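You operate a simulated robot arm through the tools that you are given. There is no shell and no other tool. Be economical: measure what you need, move in short steps, check, and stop when the job is done.

You run a simulated robot arm. Do the job below in one go: nothing can be reset, and whatever is moved stays where it is left.

## Task
Fetch the blue brush from the top of the end table and set it on the paper liner.

The check looks at the end state, three seconds after you hand in, the way a careful person would. Anything else that was tipped, shoved, dropped, spilled or broken makes it a failure.

## Robot
A 6-joint arm with a two-finger parallel gripper, fixed in place. Base frame: the origin is at the foot of the arm, x ahead of it, y to its left, z up; the work surface is at about z = 0. Readings come in mm, degrees, newtons and seconds.
With the tool pointing down near the work surface it reaches from about 180 to 460 mm from the base axis. Its first joint turns from -70.0 to 70.0 degrees. Payload 1.9 kg.
The tool frame sits at the grasp point between the pads (the TCP): z along the fingers, y along the line on which they close. The tips reach 23 mm beyond it. The gripper opens to 94 mm. The fingers are 38 mm wide and 10 mm thick; the gripper's body (54 by 96 mm) begins 39 mm behind the TCP.
Orientation is that of the tool frame in the base frame, as a unit quaternion [x, y, z, w]. With the fingers straight down and closing along the base's y, the tool's x points along the base's -x, its y along +y and its z along -z.

## Interface
- The arm moves only by the tool move_arm. Its argument "commands" is a list of rows, each a list of 5 numbers: the shift along the base's x, y, z in mm, then the turn about the base's z in degrees, then the gripper command, from -1 (shut) to 1 (fully open), values between in proportion. In form: [[tx, ty, tz, spin, gripper], ...]. A call has 1 to 12 rows; each row shifts and turns the commanded pose from where the row before left it. Rows are played at 5 a second. More than 50 mm and 8.6 degrees between two rows, or a gripper value outside its range, and nothing of the call is played. Where a pose cannot be reached the arm comes as near as it can. A force on the tool above 40 N (or 10 N above the force at the start of the call, whichever is more), or a blocked arm, ends the call early, and 0.2 s more pass. The fingers move at their own pace (about 108 mm/s each) and stop on an object; they squeeze with about 37 N. The grip force told is the motor's: it shows also when the fingers shut on nothing. Time passes only in rows, and 0.2 s behind the last, so rows that do not move let the fingers close. The reply holds the time, the measured pose of the TCP, the force on the tool along the base axes, the opening and the grip force, in the units named above and with some noise, and new pictures: "views" is both (left out), scene, wrist or none.
- Cameras (640 x 400 px; columns grow to the right, rows downward): "scene" is fixed at [68.7, 311.8, 440]; the picture's right is [-0.83, -0.55, 0.00], its down [-0.27, 0.40, -0.88] and it looks along [0.49, -0.73, -0.48] (base axes); focal length 350 px, centre (320, 200). "wrist" rides on the gripper at [-39, 0, -44] in the tool frame; the picture's right is [0.00, -1.00, 0.00], its down [0.97, 0.00, -0.24] and it looks along [0.24, 0.00, 0.97] (tool axes); focal length 218 px, centre (320, 200). There is no depth. A picture from a camera that has moved, and an enlarged one, comes with that camera's place and axes in the base frame and with its lens. The place of the scene camera against the robot may be out by one fixed shift of up to 25 mm in any direction.
- zoom(camera, box): a new picture of the part [left, top, right, bottom] of that camera's present view, enlarged. The clock stands still meanwhile.
- job_done(): hands the job in; it is judged then, once.

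Go step by step. Nothing tells you positions but the pictures and the camera data: compare them with the known pose of the tool, close in by small moves and look again before you grip or let go. The budget is 90 turns and 170 pictures, counting those below and the enlarged ones. Unless the task says otherwise, let go and move clear before handing in, and close with one line.

The tools are called after "Call:" by a JSON object that holds its "api" and its "payload". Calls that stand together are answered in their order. move_arm: Moves the arm, as the interface text tells. Its arguments: {"type":"object","properties":{"commands":{"type":"array","items":{"type":"array","items":{"type":"number"}}},"views":{"type":"string","enum":["both","scene","wrist","none"]}},"required":["commands"]} The other tools are called the same way: zoom (camera, box) takes an enlarged picture of a part of a camera's view; job_done () hands the job in.

At the start:

```text
time: 0.0
position: [230.7, -167.7, 248.2]
tcp_rot: [-0.001, 1.0, 0.0, 0.002]
force: [1.4, 0.1, 0.2]
width: 93.7
grip_force: 0.0
```

scene: 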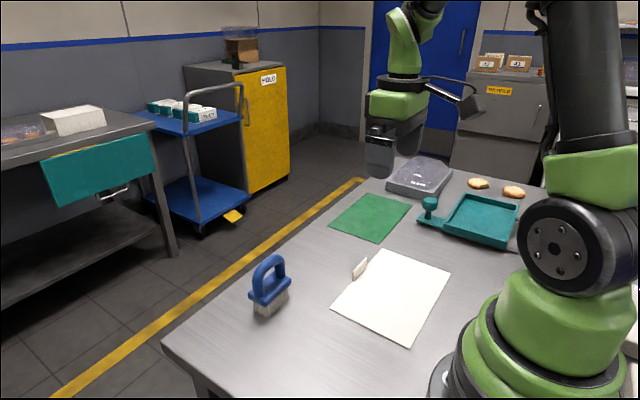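
wrist: 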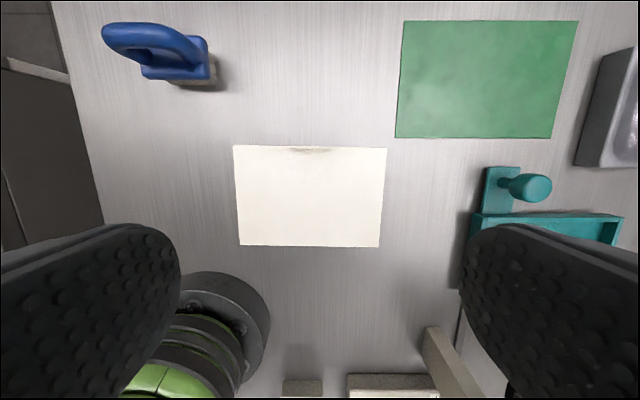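

The brush looks to be near (360, -10), bristles down with a handle loop on top, and the white sheet is near (205, -155). I'll zoom in on the brush and on the small thing at the sheet's edge.

Call:
{"api": "zoom", "payload": {"camera": "scene", "box": [220, 230, 460, 380]}}

Call:
{"api": "zoom", "payload": {"camera": "wrist", "box": [80, 0, 400, 200]}}

```text
2.67 times, centred on (340, 305) of scene
camera zoom: at [68.7, 311.8, 440.0], right [-0.83, -0.55, 0.0], down [-0.27, 0.4, -0.88], along [0.49, -0.73, -0.48], focal length 933 px, centre (267, -80)
```

zoom: 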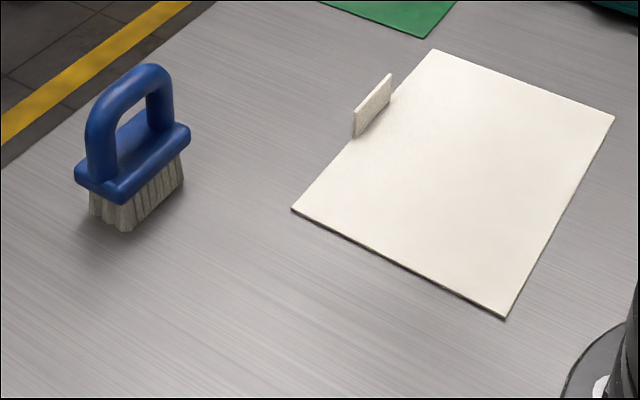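

```text
2.00 times, centred on (240, 100) of wrist
camera zoom: at [269.3, -168.5, 292.3], right [0.0, -1.0, 0.0], down [-0.97, 0.0, 0.24], along [-0.24, 0.0, -0.97], focal length 436 px, centre (480, 400)
```

zoom: 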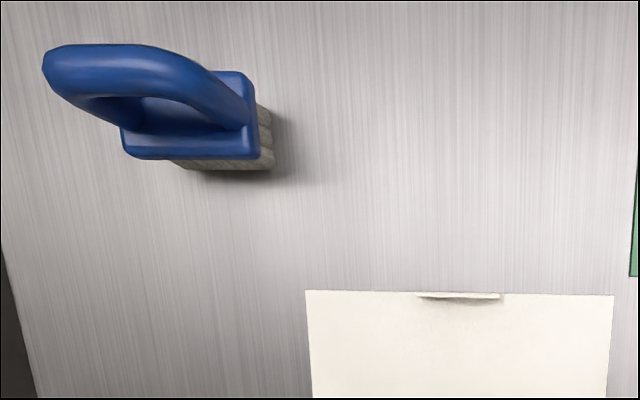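

The tab is part of the sheet's far edge. The brush's long axis and handle bar run roughly along y, so I'll move above it at the current height for a better look.

Call:
{"api": "move_arm", "payload": {"commands": [[23, 29, 0, 0, 1], [23, 29, 0, 0, 1], [23, 29, 0, 0, 1], [23, 29, 0, 0, 1], [23, 29, 0, 0, 1], [0, 0, 0, 0, 1]]}}

```text
time: 1.4
position: [346.1, -22.4, 245.6]
tcp_rot: [0.0, 1.0, 0.0, 0.001]
force: [-0.4, -0.3, -0.3]
width: 94.0
grip_force: 0.0
camera wrist: at [385.0, -24.7, 290.0], right [0.0, -1.0, 0.0], down [-0.97, 0.0, 0.24], along [-0.24, 0.0, -0.97], focal length 218 px, centre (320, 200)
```

scene: 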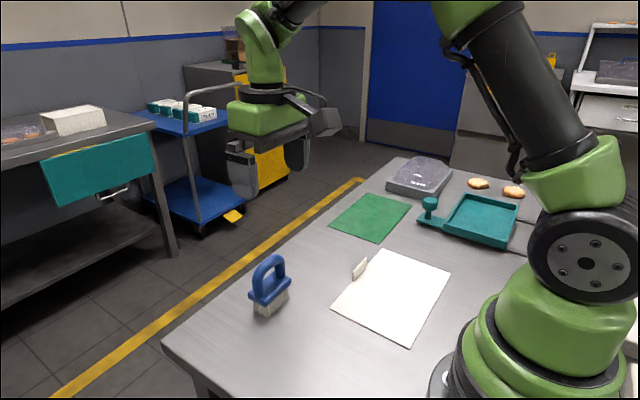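
wrist: 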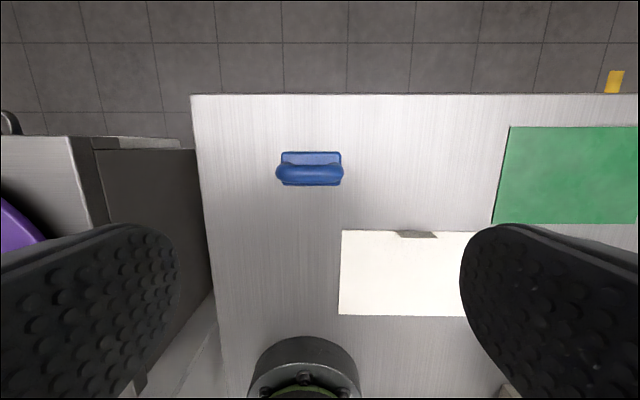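

Call:
{"api": "zoom", "payload": {"camera": "wrist", "box": [250, 125, 370, 200]}}

Call:
{"api": "zoom", "payload": {"camera": "scene", "box": [220, 240, 316, 330]}}

```text
5.33 times, centred on (310, 162) of wrist
camera zoom: at [385.0, -24.7, 290.0], right [0.0, -1.0, 0.0], down [-0.97, 0.0, 0.24], along [-0.24, 0.0, -0.97], focal length 1164 px, centre (373, 400)
```

zoom: 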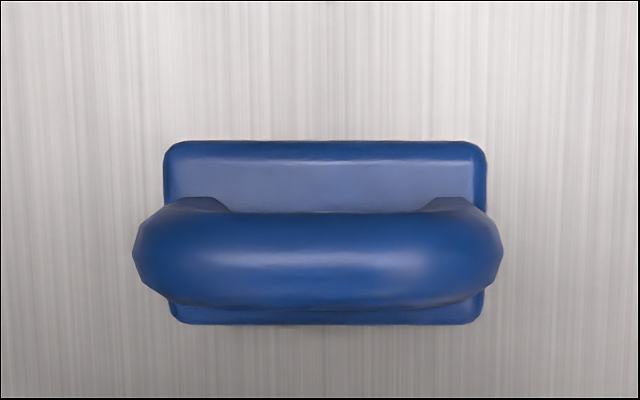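

```text
4.44 times, centred on (268, 285) of scene
camera zoom: at [68.7, 311.8, 440.0], right [-0.83, -0.55, 0.0], down [-0.27, 0.4, -0.88], along [0.49, -0.73, -0.48], focal length 1555 px, centre (551, -178)
```

zoom: 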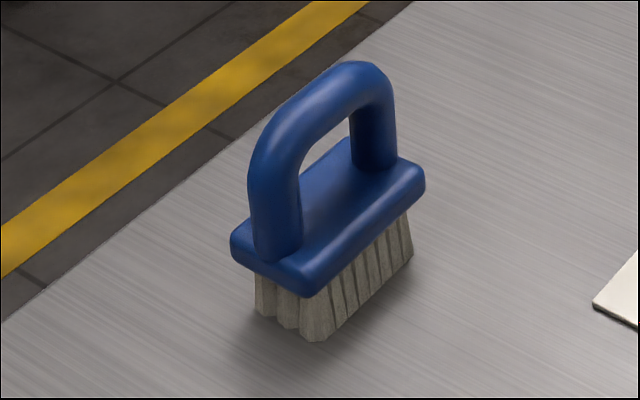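

The brush is aligned with the base axes, centred near (360, -14.5), with the handle bar at about z 80–95. I'll turn the tool -90° so the fingers close across the bar (along x), then check the alignment.

Call:
{"api": "move_arm", "payload": {"commands": [[2, 1, 0, -8.2, 1], [2, 1, 0, -8.2, 1], [2, 1, 0, -8.2, 1], [2, 1, 0, -8.2, 1], [2, 1, 0, -8.2, 1], [2, 1, 0, -8.2, 1], [2, 1, 0, -8.2, 1], [0, 1, 0, -8.2, 1], [0, 0, 0, -8.2, 1], [0, 0, 0, -8.2, 1], [0, 0, 0, -8, 1], [0, 0, 0, 0, 1]]}}

```text
time: 4.0
position: [361.3, -16.0, 248.9]
tcp_rot: [0.708, 0.707, -0.001, 0.001]
force: [0.1, -0.6, -0.8]
width: 94.0
grip_force: 0.1
camera wrist: at [360.3, -54.6, 292.4], right [-1.0, 0.0, 0.0], down [0.0, 0.97, 0.24], along [0.0, 0.24, -0.97], focal length 218 px, centre (320, 200)
```

scene: 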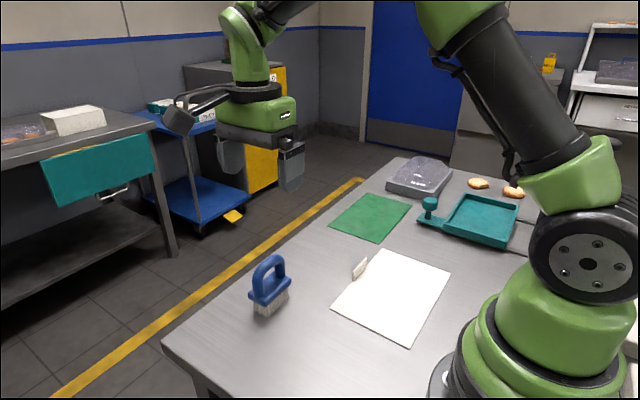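
wrist: 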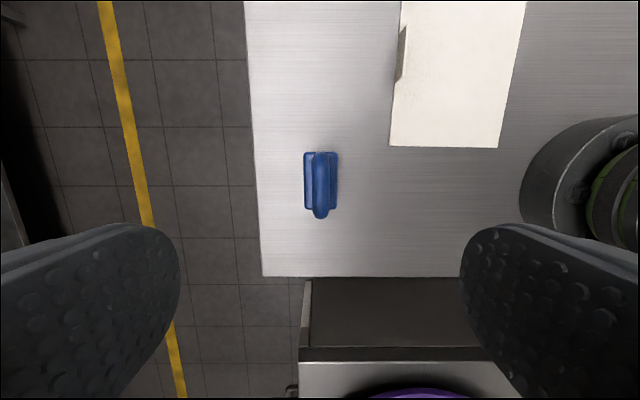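

The handle is centred on the camera column, so x is good. I'll go down partway and check y and the height.

Call:
{"api": "move_arm", "payload": {"commands": [[0, 0.5, -30, 0, 1], [0, 0.5, -30, 0, 1], [0, 0.5, -30, 0, 1], [0, 0, -20, 0, 1], [0, 0, 0, 0, 1]]}}

```text
time: 5.2
position: [360.2, -12.9, 137.1]
tcp_rot: [0.707, 0.707, -0.002, 0.001]
force: [-0.2, -0.5, 0.3]
width: 94.1
grip_force: 0.1
camera wrist: at [359.7, -52.0, 182.0], right [-1.0, 0.0, 0.0], down [0.0, 0.97, 0.24], along [0.0, 0.24, -0.97], focal length 218 px, centre (320, 200)
```

scene: 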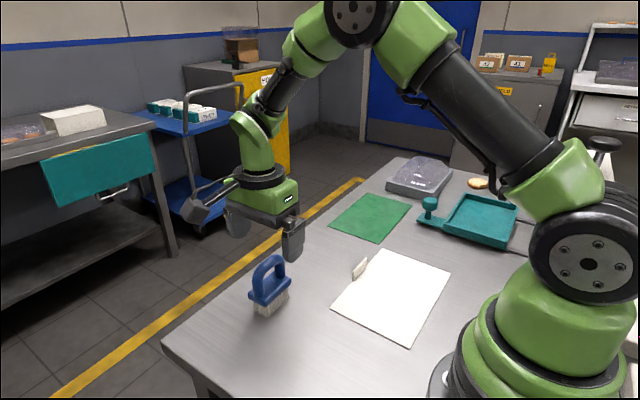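
wrist: 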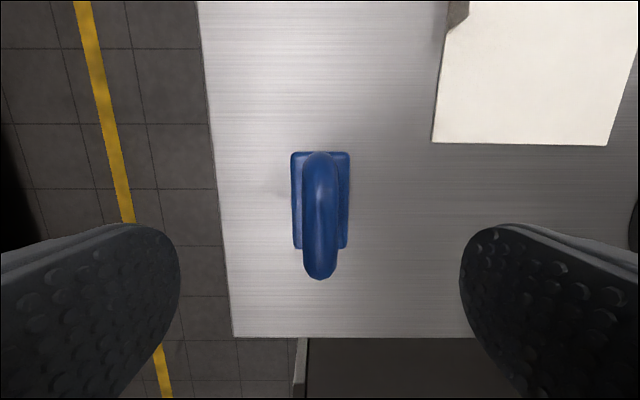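

The centre y near -14.5 is confirmed. I'll descend to z ≈ 79 so the pads straddle the bar.

Call:
{"api": "move_arm", "payload": {"commands": [[0, -0.5, -20, 0, 1], [0, -0.5, -20, 0, 1], [0, 0, -18, 0, 1], [0, 0, 0, 0, 1]]}}

Call:
{"api": "zoom", "payload": {"camera": "scene", "box": [210, 220, 338, 330]}}

```text
time: 6.2
position: [360.5, -12.8, 80.8]
tcp_rot: [0.706, 0.708, 0.0, 0.001]
force: [-0.2, 0.1, -0.1]
width: 93.8
grip_force: 0.1
camera wrist: at [360.0, -54.1, 123.9], right [-1.0, 0.0, 0.0], down [0.0, 0.97, 0.24], along [0.0, 0.24, -0.97], focal length 218 px, centre (320, 200)
```

scene: 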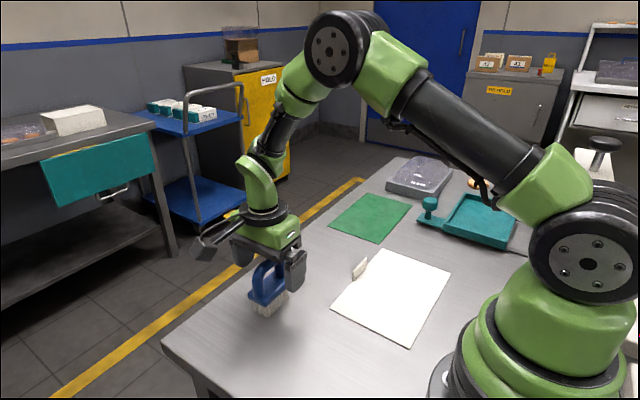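
wrist: 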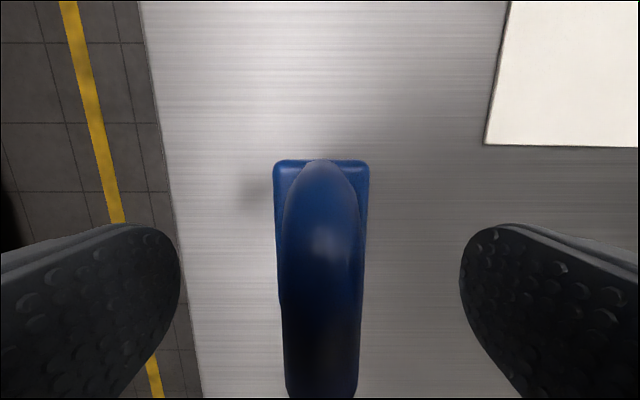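

```text
3.64 times, centred on (274, 275) of scene
camera zoom: at [68.7, 311.8, 440.0], right [-0.83, -0.55, 0.0], down [-0.27, 0.4, -0.88], along [0.49, -0.73, -0.48], focal length 1272 px, centre (487, -73)
```

zoom: 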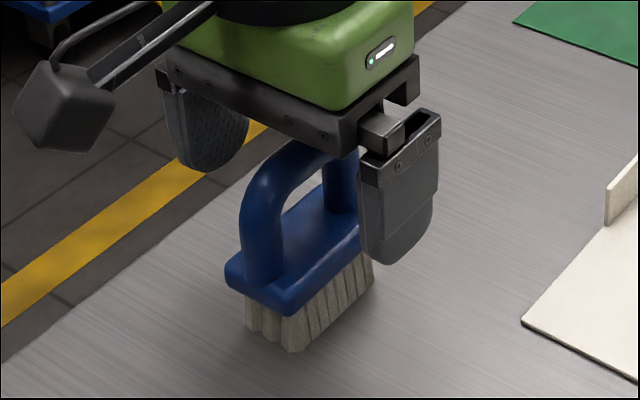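

The fingers straddle the bar with no contact. Next I close the gripper.

Call:
{"api": "move_arm", "payload": {"commands": [[0, 0, 0, 0, 0.4], [0, 0, 0, 0, 0], [0, 0, 0, 0, -1], [0, 0, 0, 0, -1], [0, 0, 0, 0, -1]]}}

```text
time: 7.4
position: [360.2, -14.0, 80.1]
tcp_rot: [0.707, 0.708, -0.001, 0.001]
force: [-0.2, 0.1, 1.1]
width: 16.8
grip_force: 36.6
camera wrist: at [360.0, -54.0, 124.1], right [-1.0, 0.0, 0.0], down [0.0, 0.97, 0.24], along [0.0, 0.24, -0.97], focal length 218 px, centre (320, 200)
```

scene: 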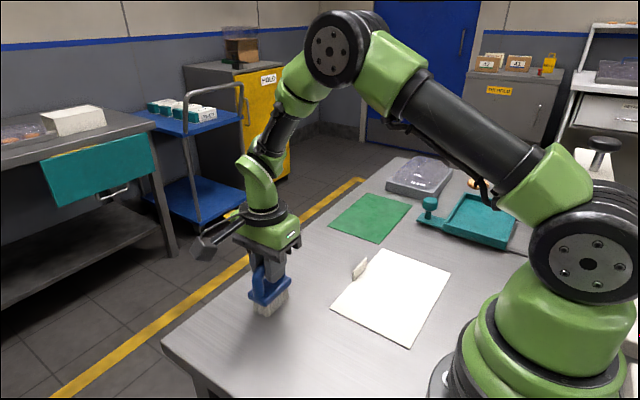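
wrist: 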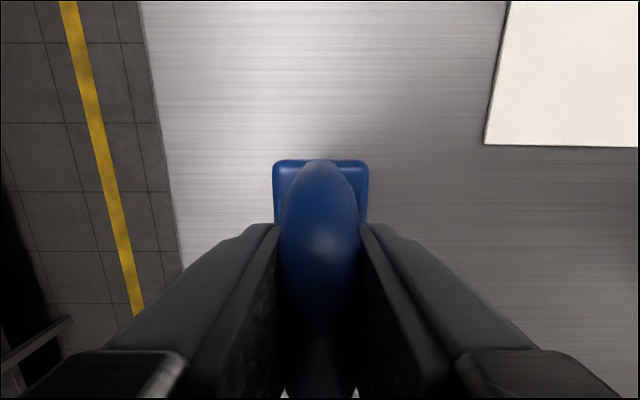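

The bar is gripped at 16.8 mm. I'll lift it 70 mm.

Call:
{"api": "move_arm", "payload": {"commands": [[0, 0, 15, 0, -1], [0, 0, 25, 0, -1], [0, 0, 30, 0, -1], [0, 0, 0, 0, -1]]}}

```text
time: 8.4
position: [358.1, -14.6, 152.1]
tcp_rot: [0.706, 0.708, -0.002, 0.0]
force: [0.3, 0.3, -1.6]
width: 17.0
grip_force: 36.8
camera wrist: at [357.5, -54.8, 195.4], right [-1.0, 0.0, 0.0], down [0.0, 0.97, 0.24], along [0.0, 0.24, -0.97], focal length 218 px, centre (320, 200)
```

scene: 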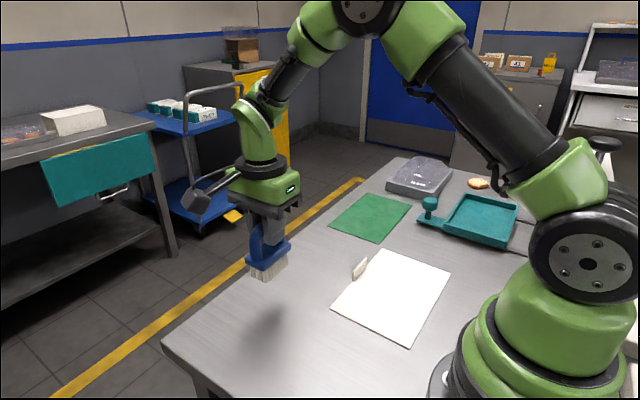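
wrist: 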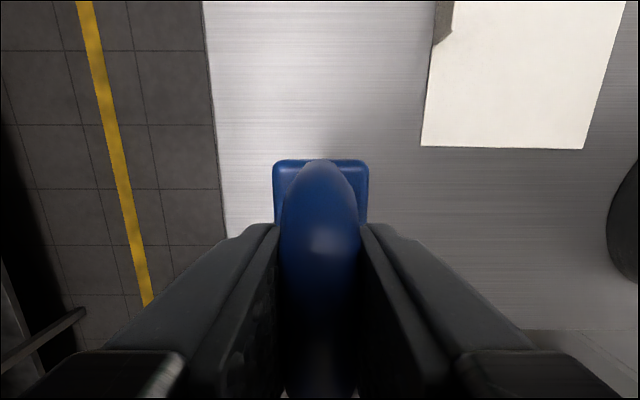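

The brush is held upright. I'm carrying it over the sheet to about (203, -154).

Call:
{"api": "move_arm", "payload": {"commands": [[-20, -18, 0, 0, -1], [-26, -23, 0, 0, -1], [-26, -23, 0, 0, -1], [-26, -23, 0, 0, -1], [-26, -23, 0, 0, -1], [-20, -18, 0, 0, -1], [-12, -12, 0, 0, -1], [0, 0, 0, 0, -1], [0, 0, 0, 0, -1]]}}

```text
time: 10.4
position: [203.2, -153.8, 150.2]
tcp_rot: [0.707, 0.707, -0.001, 0.001]
force: [-0.1, -0.4, -2.3]
width: 16.8
grip_force: 37.0
camera wrist: at [202.9, -193.2, 195.1], right [-1.0, 0.0, 0.0], down [0.0, 0.97, 0.24], along [0.0, 0.24, -0.97], focal length 218 px, centre (320, 200)
```

scene: 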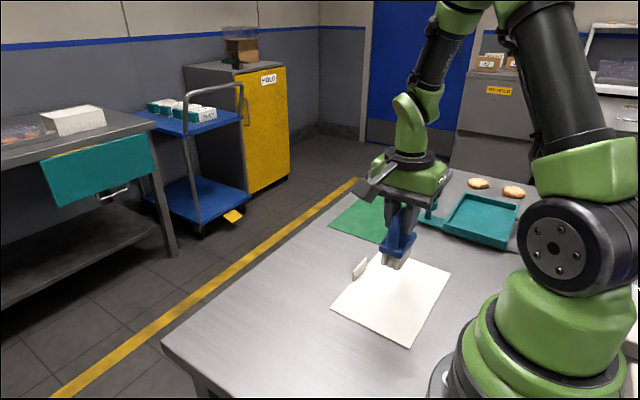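
wrist: 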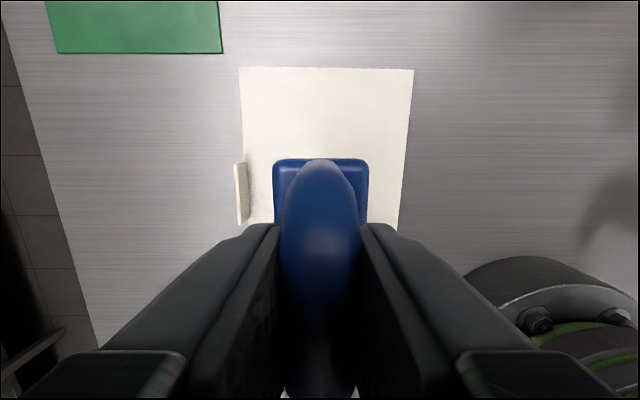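

The brush is centred over the sheet and clear of the tab. I'm lowering it towards the grip height.

Call:
{"api": "move_arm", "payload": {"commands": [[0, 0, -25, 0, -1], [0, 0, -25, 0, -1], [0, 0, -12, 0, -1], [0, 0, -3, 0, -1], [0, 0, 0, 0, -1]]}}

Call:
{"api": "zoom", "payload": {"camera": "scene", "box": [320, 210, 480, 320]}}

```text
time: 11.6
position: [202.6, -153.6, 86.3]
tcp_rot: [0.706, 0.708, -0.002, 0.001]
force: [0.7, 0.1, -1.2]
width: 17.0
grip_force: 36.8
camera wrist: at [203.4, -193.6, 129.9], right [-1.0, 0.0, 0.0], down [0.0, 0.97, 0.24], along [0.0, 0.24, -0.97], focal length 218 px, centre (320, 200)
```

scene: 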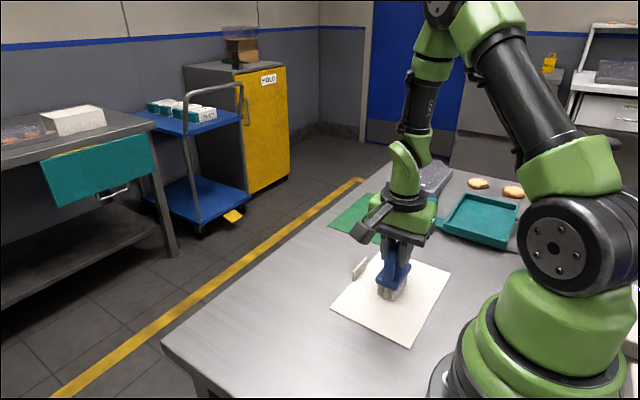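
wrist: 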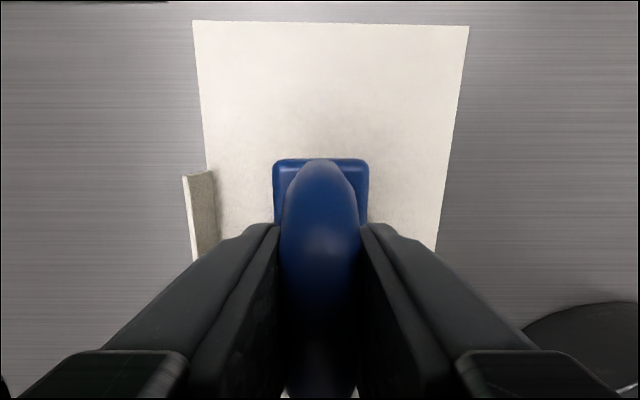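

```text
3.64 times, centred on (400, 265) of scene
camera zoom: at [68.7, 311.8, 440.0], right [-0.83, -0.55, 0.0], down [-0.27, 0.4, -0.88], along [0.49, -0.73, -0.48], focal length 1272 px, centre (29, -36)
```

zoom: 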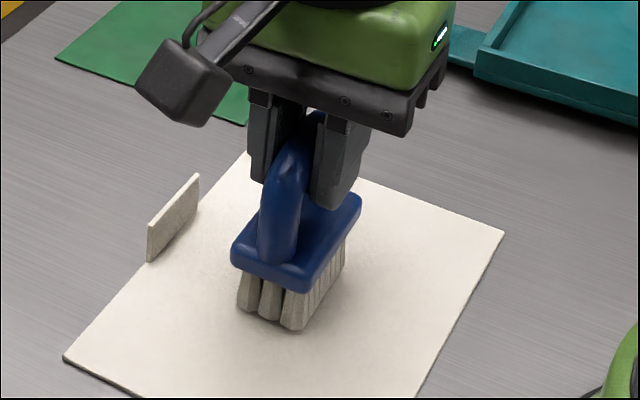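

It is just above the sheet, so I'll lower it in small steps and watch the force.

Call:
{"api": "move_arm", "payload": {"commands": [[0, 0, -2, 0, -1], [0, 0, -2, 0, -1], [0, 0, 0, 0, -1]], "views": "none"}}

```text
time: 12.4
position: [203.5, -154.3, 82.3]
tcp_rot: [0.706, 0.708, 0.0, 0.002]
force: [-2.1, 0.5, 27.6]
width: 17.0
grip_force: 37.2
```

The brush is pressing on the sheet at 27 N. I'll ease up slightly and then see whether it's still in contact.

Call:
{"api": "move_arm", "payload": {"commands": [[0, 0, 0.7, 0, -1], [0, 0, 0, 0, -1]], "views": "none"}}

```text
time: 13.0
position: [203.8, -155.1, 81.5]
tcp_rot: [0.706, 0.708, -0.001, 0.002]
force: [1.0, -4.0, 8.8]
width: 17.0
grip_force: 37.1
```

It's now in light contact, so I'll open the fingers partway to release.

Call:
{"api": "move_arm", "payload": {"commands": [[0, 0, 0, 0, -0.5], [0, 0, 0, 0, -0.2], [0, 0, 0, 0, 0.1], [0, 0, 0, 0, 0.3], [0, 0, 0, 0, 0.3]]}}

```text
time: 14.2
position: [203.9, -153.9, 82.8]
tcp_rot: [0.707, 0.707, -0.001, 0.002]
force: [0.3, -0.1, -0.6]
width: 61.2
grip_force: 0.1
camera wrist: at [203.4, -193.5, 126.4], right [-1.0, 0.0, 0.0], down [0.0, 0.97, 0.24], along [0.0, 0.24, -0.97], focal length 218 px, centre (320, 200)
```

scene: 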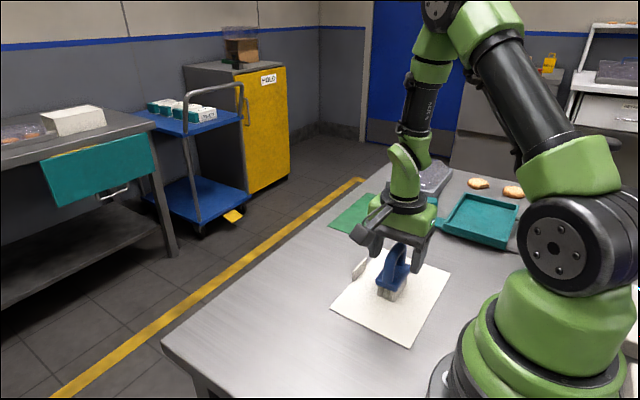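
wrist: 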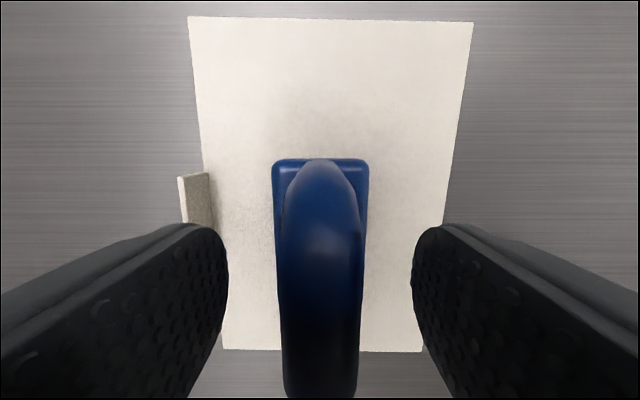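

The brush stands on the sheet, released. I'm moving straight up and clear.

Call:
{"api": "move_arm", "payload": {"commands": [[0, 0, 15, 0, 0.3], [0, 0, 30, 0, 0.3], [0, 0, 40, 0, 0.3], [0, 0, 40, 0, 0.3], [0, 0, 25, 0, 0.3], [0, 0, 0, 0, 0.3]]}}

Call:
{"api": "zoom", "payload": {"camera": "scene", "box": [320, 200, 480, 350]}}

```text
time: 15.6
position: [204.2, -153.1, 232.2]
tcp_rot: [0.707, 0.708, -0.001, 0.0]
force: [-0.6, 0.0, -0.8]
width: 61.0
grip_force: 0.1
camera wrist: at [203.7, -193.7, 276.7], right [-1.0, 0.0, 0.0], down [0.0, 0.97, 0.24], along [0.0, 0.24, -0.97], focal length 218 px, centre (320, 200)
```

scene: 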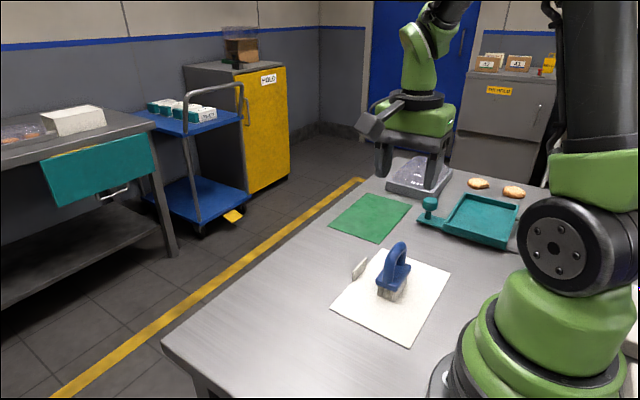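
wrist: 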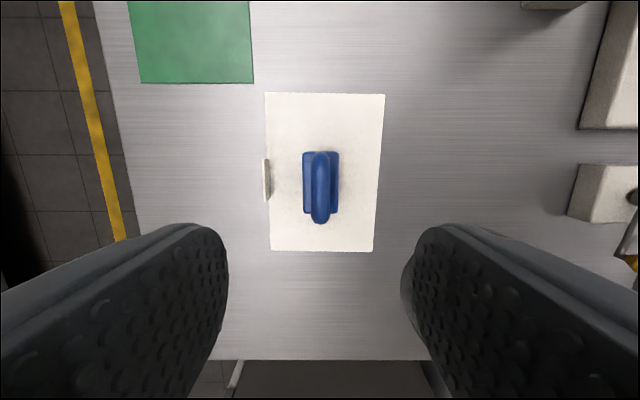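

```text
2.67 times, centred on (400, 275) of scene
camera zoom: at [68.7, 311.8, 440.0], right [-0.83, -0.55, 0.0], down [-0.27, 0.4, -0.88], along [0.49, -0.73, -0.48], focal length 933 px, centre (107, 0)
```

zoom: 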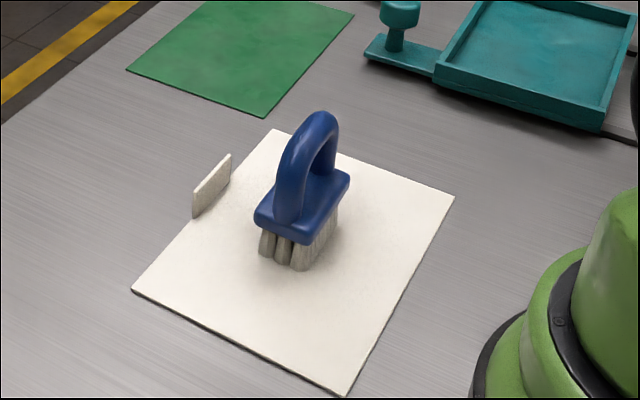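

The brush stands upright in the middle of the liner, the arm is clear, and nothing else has moved. I'm handing in.

Call:
{"api": "job_done", "payload": {}}

```text
The job is handed in.
```

The blue brush is standing upright in the middle of the paper liner, the gripper has let go and moved clear, and nothing else was disturbed.
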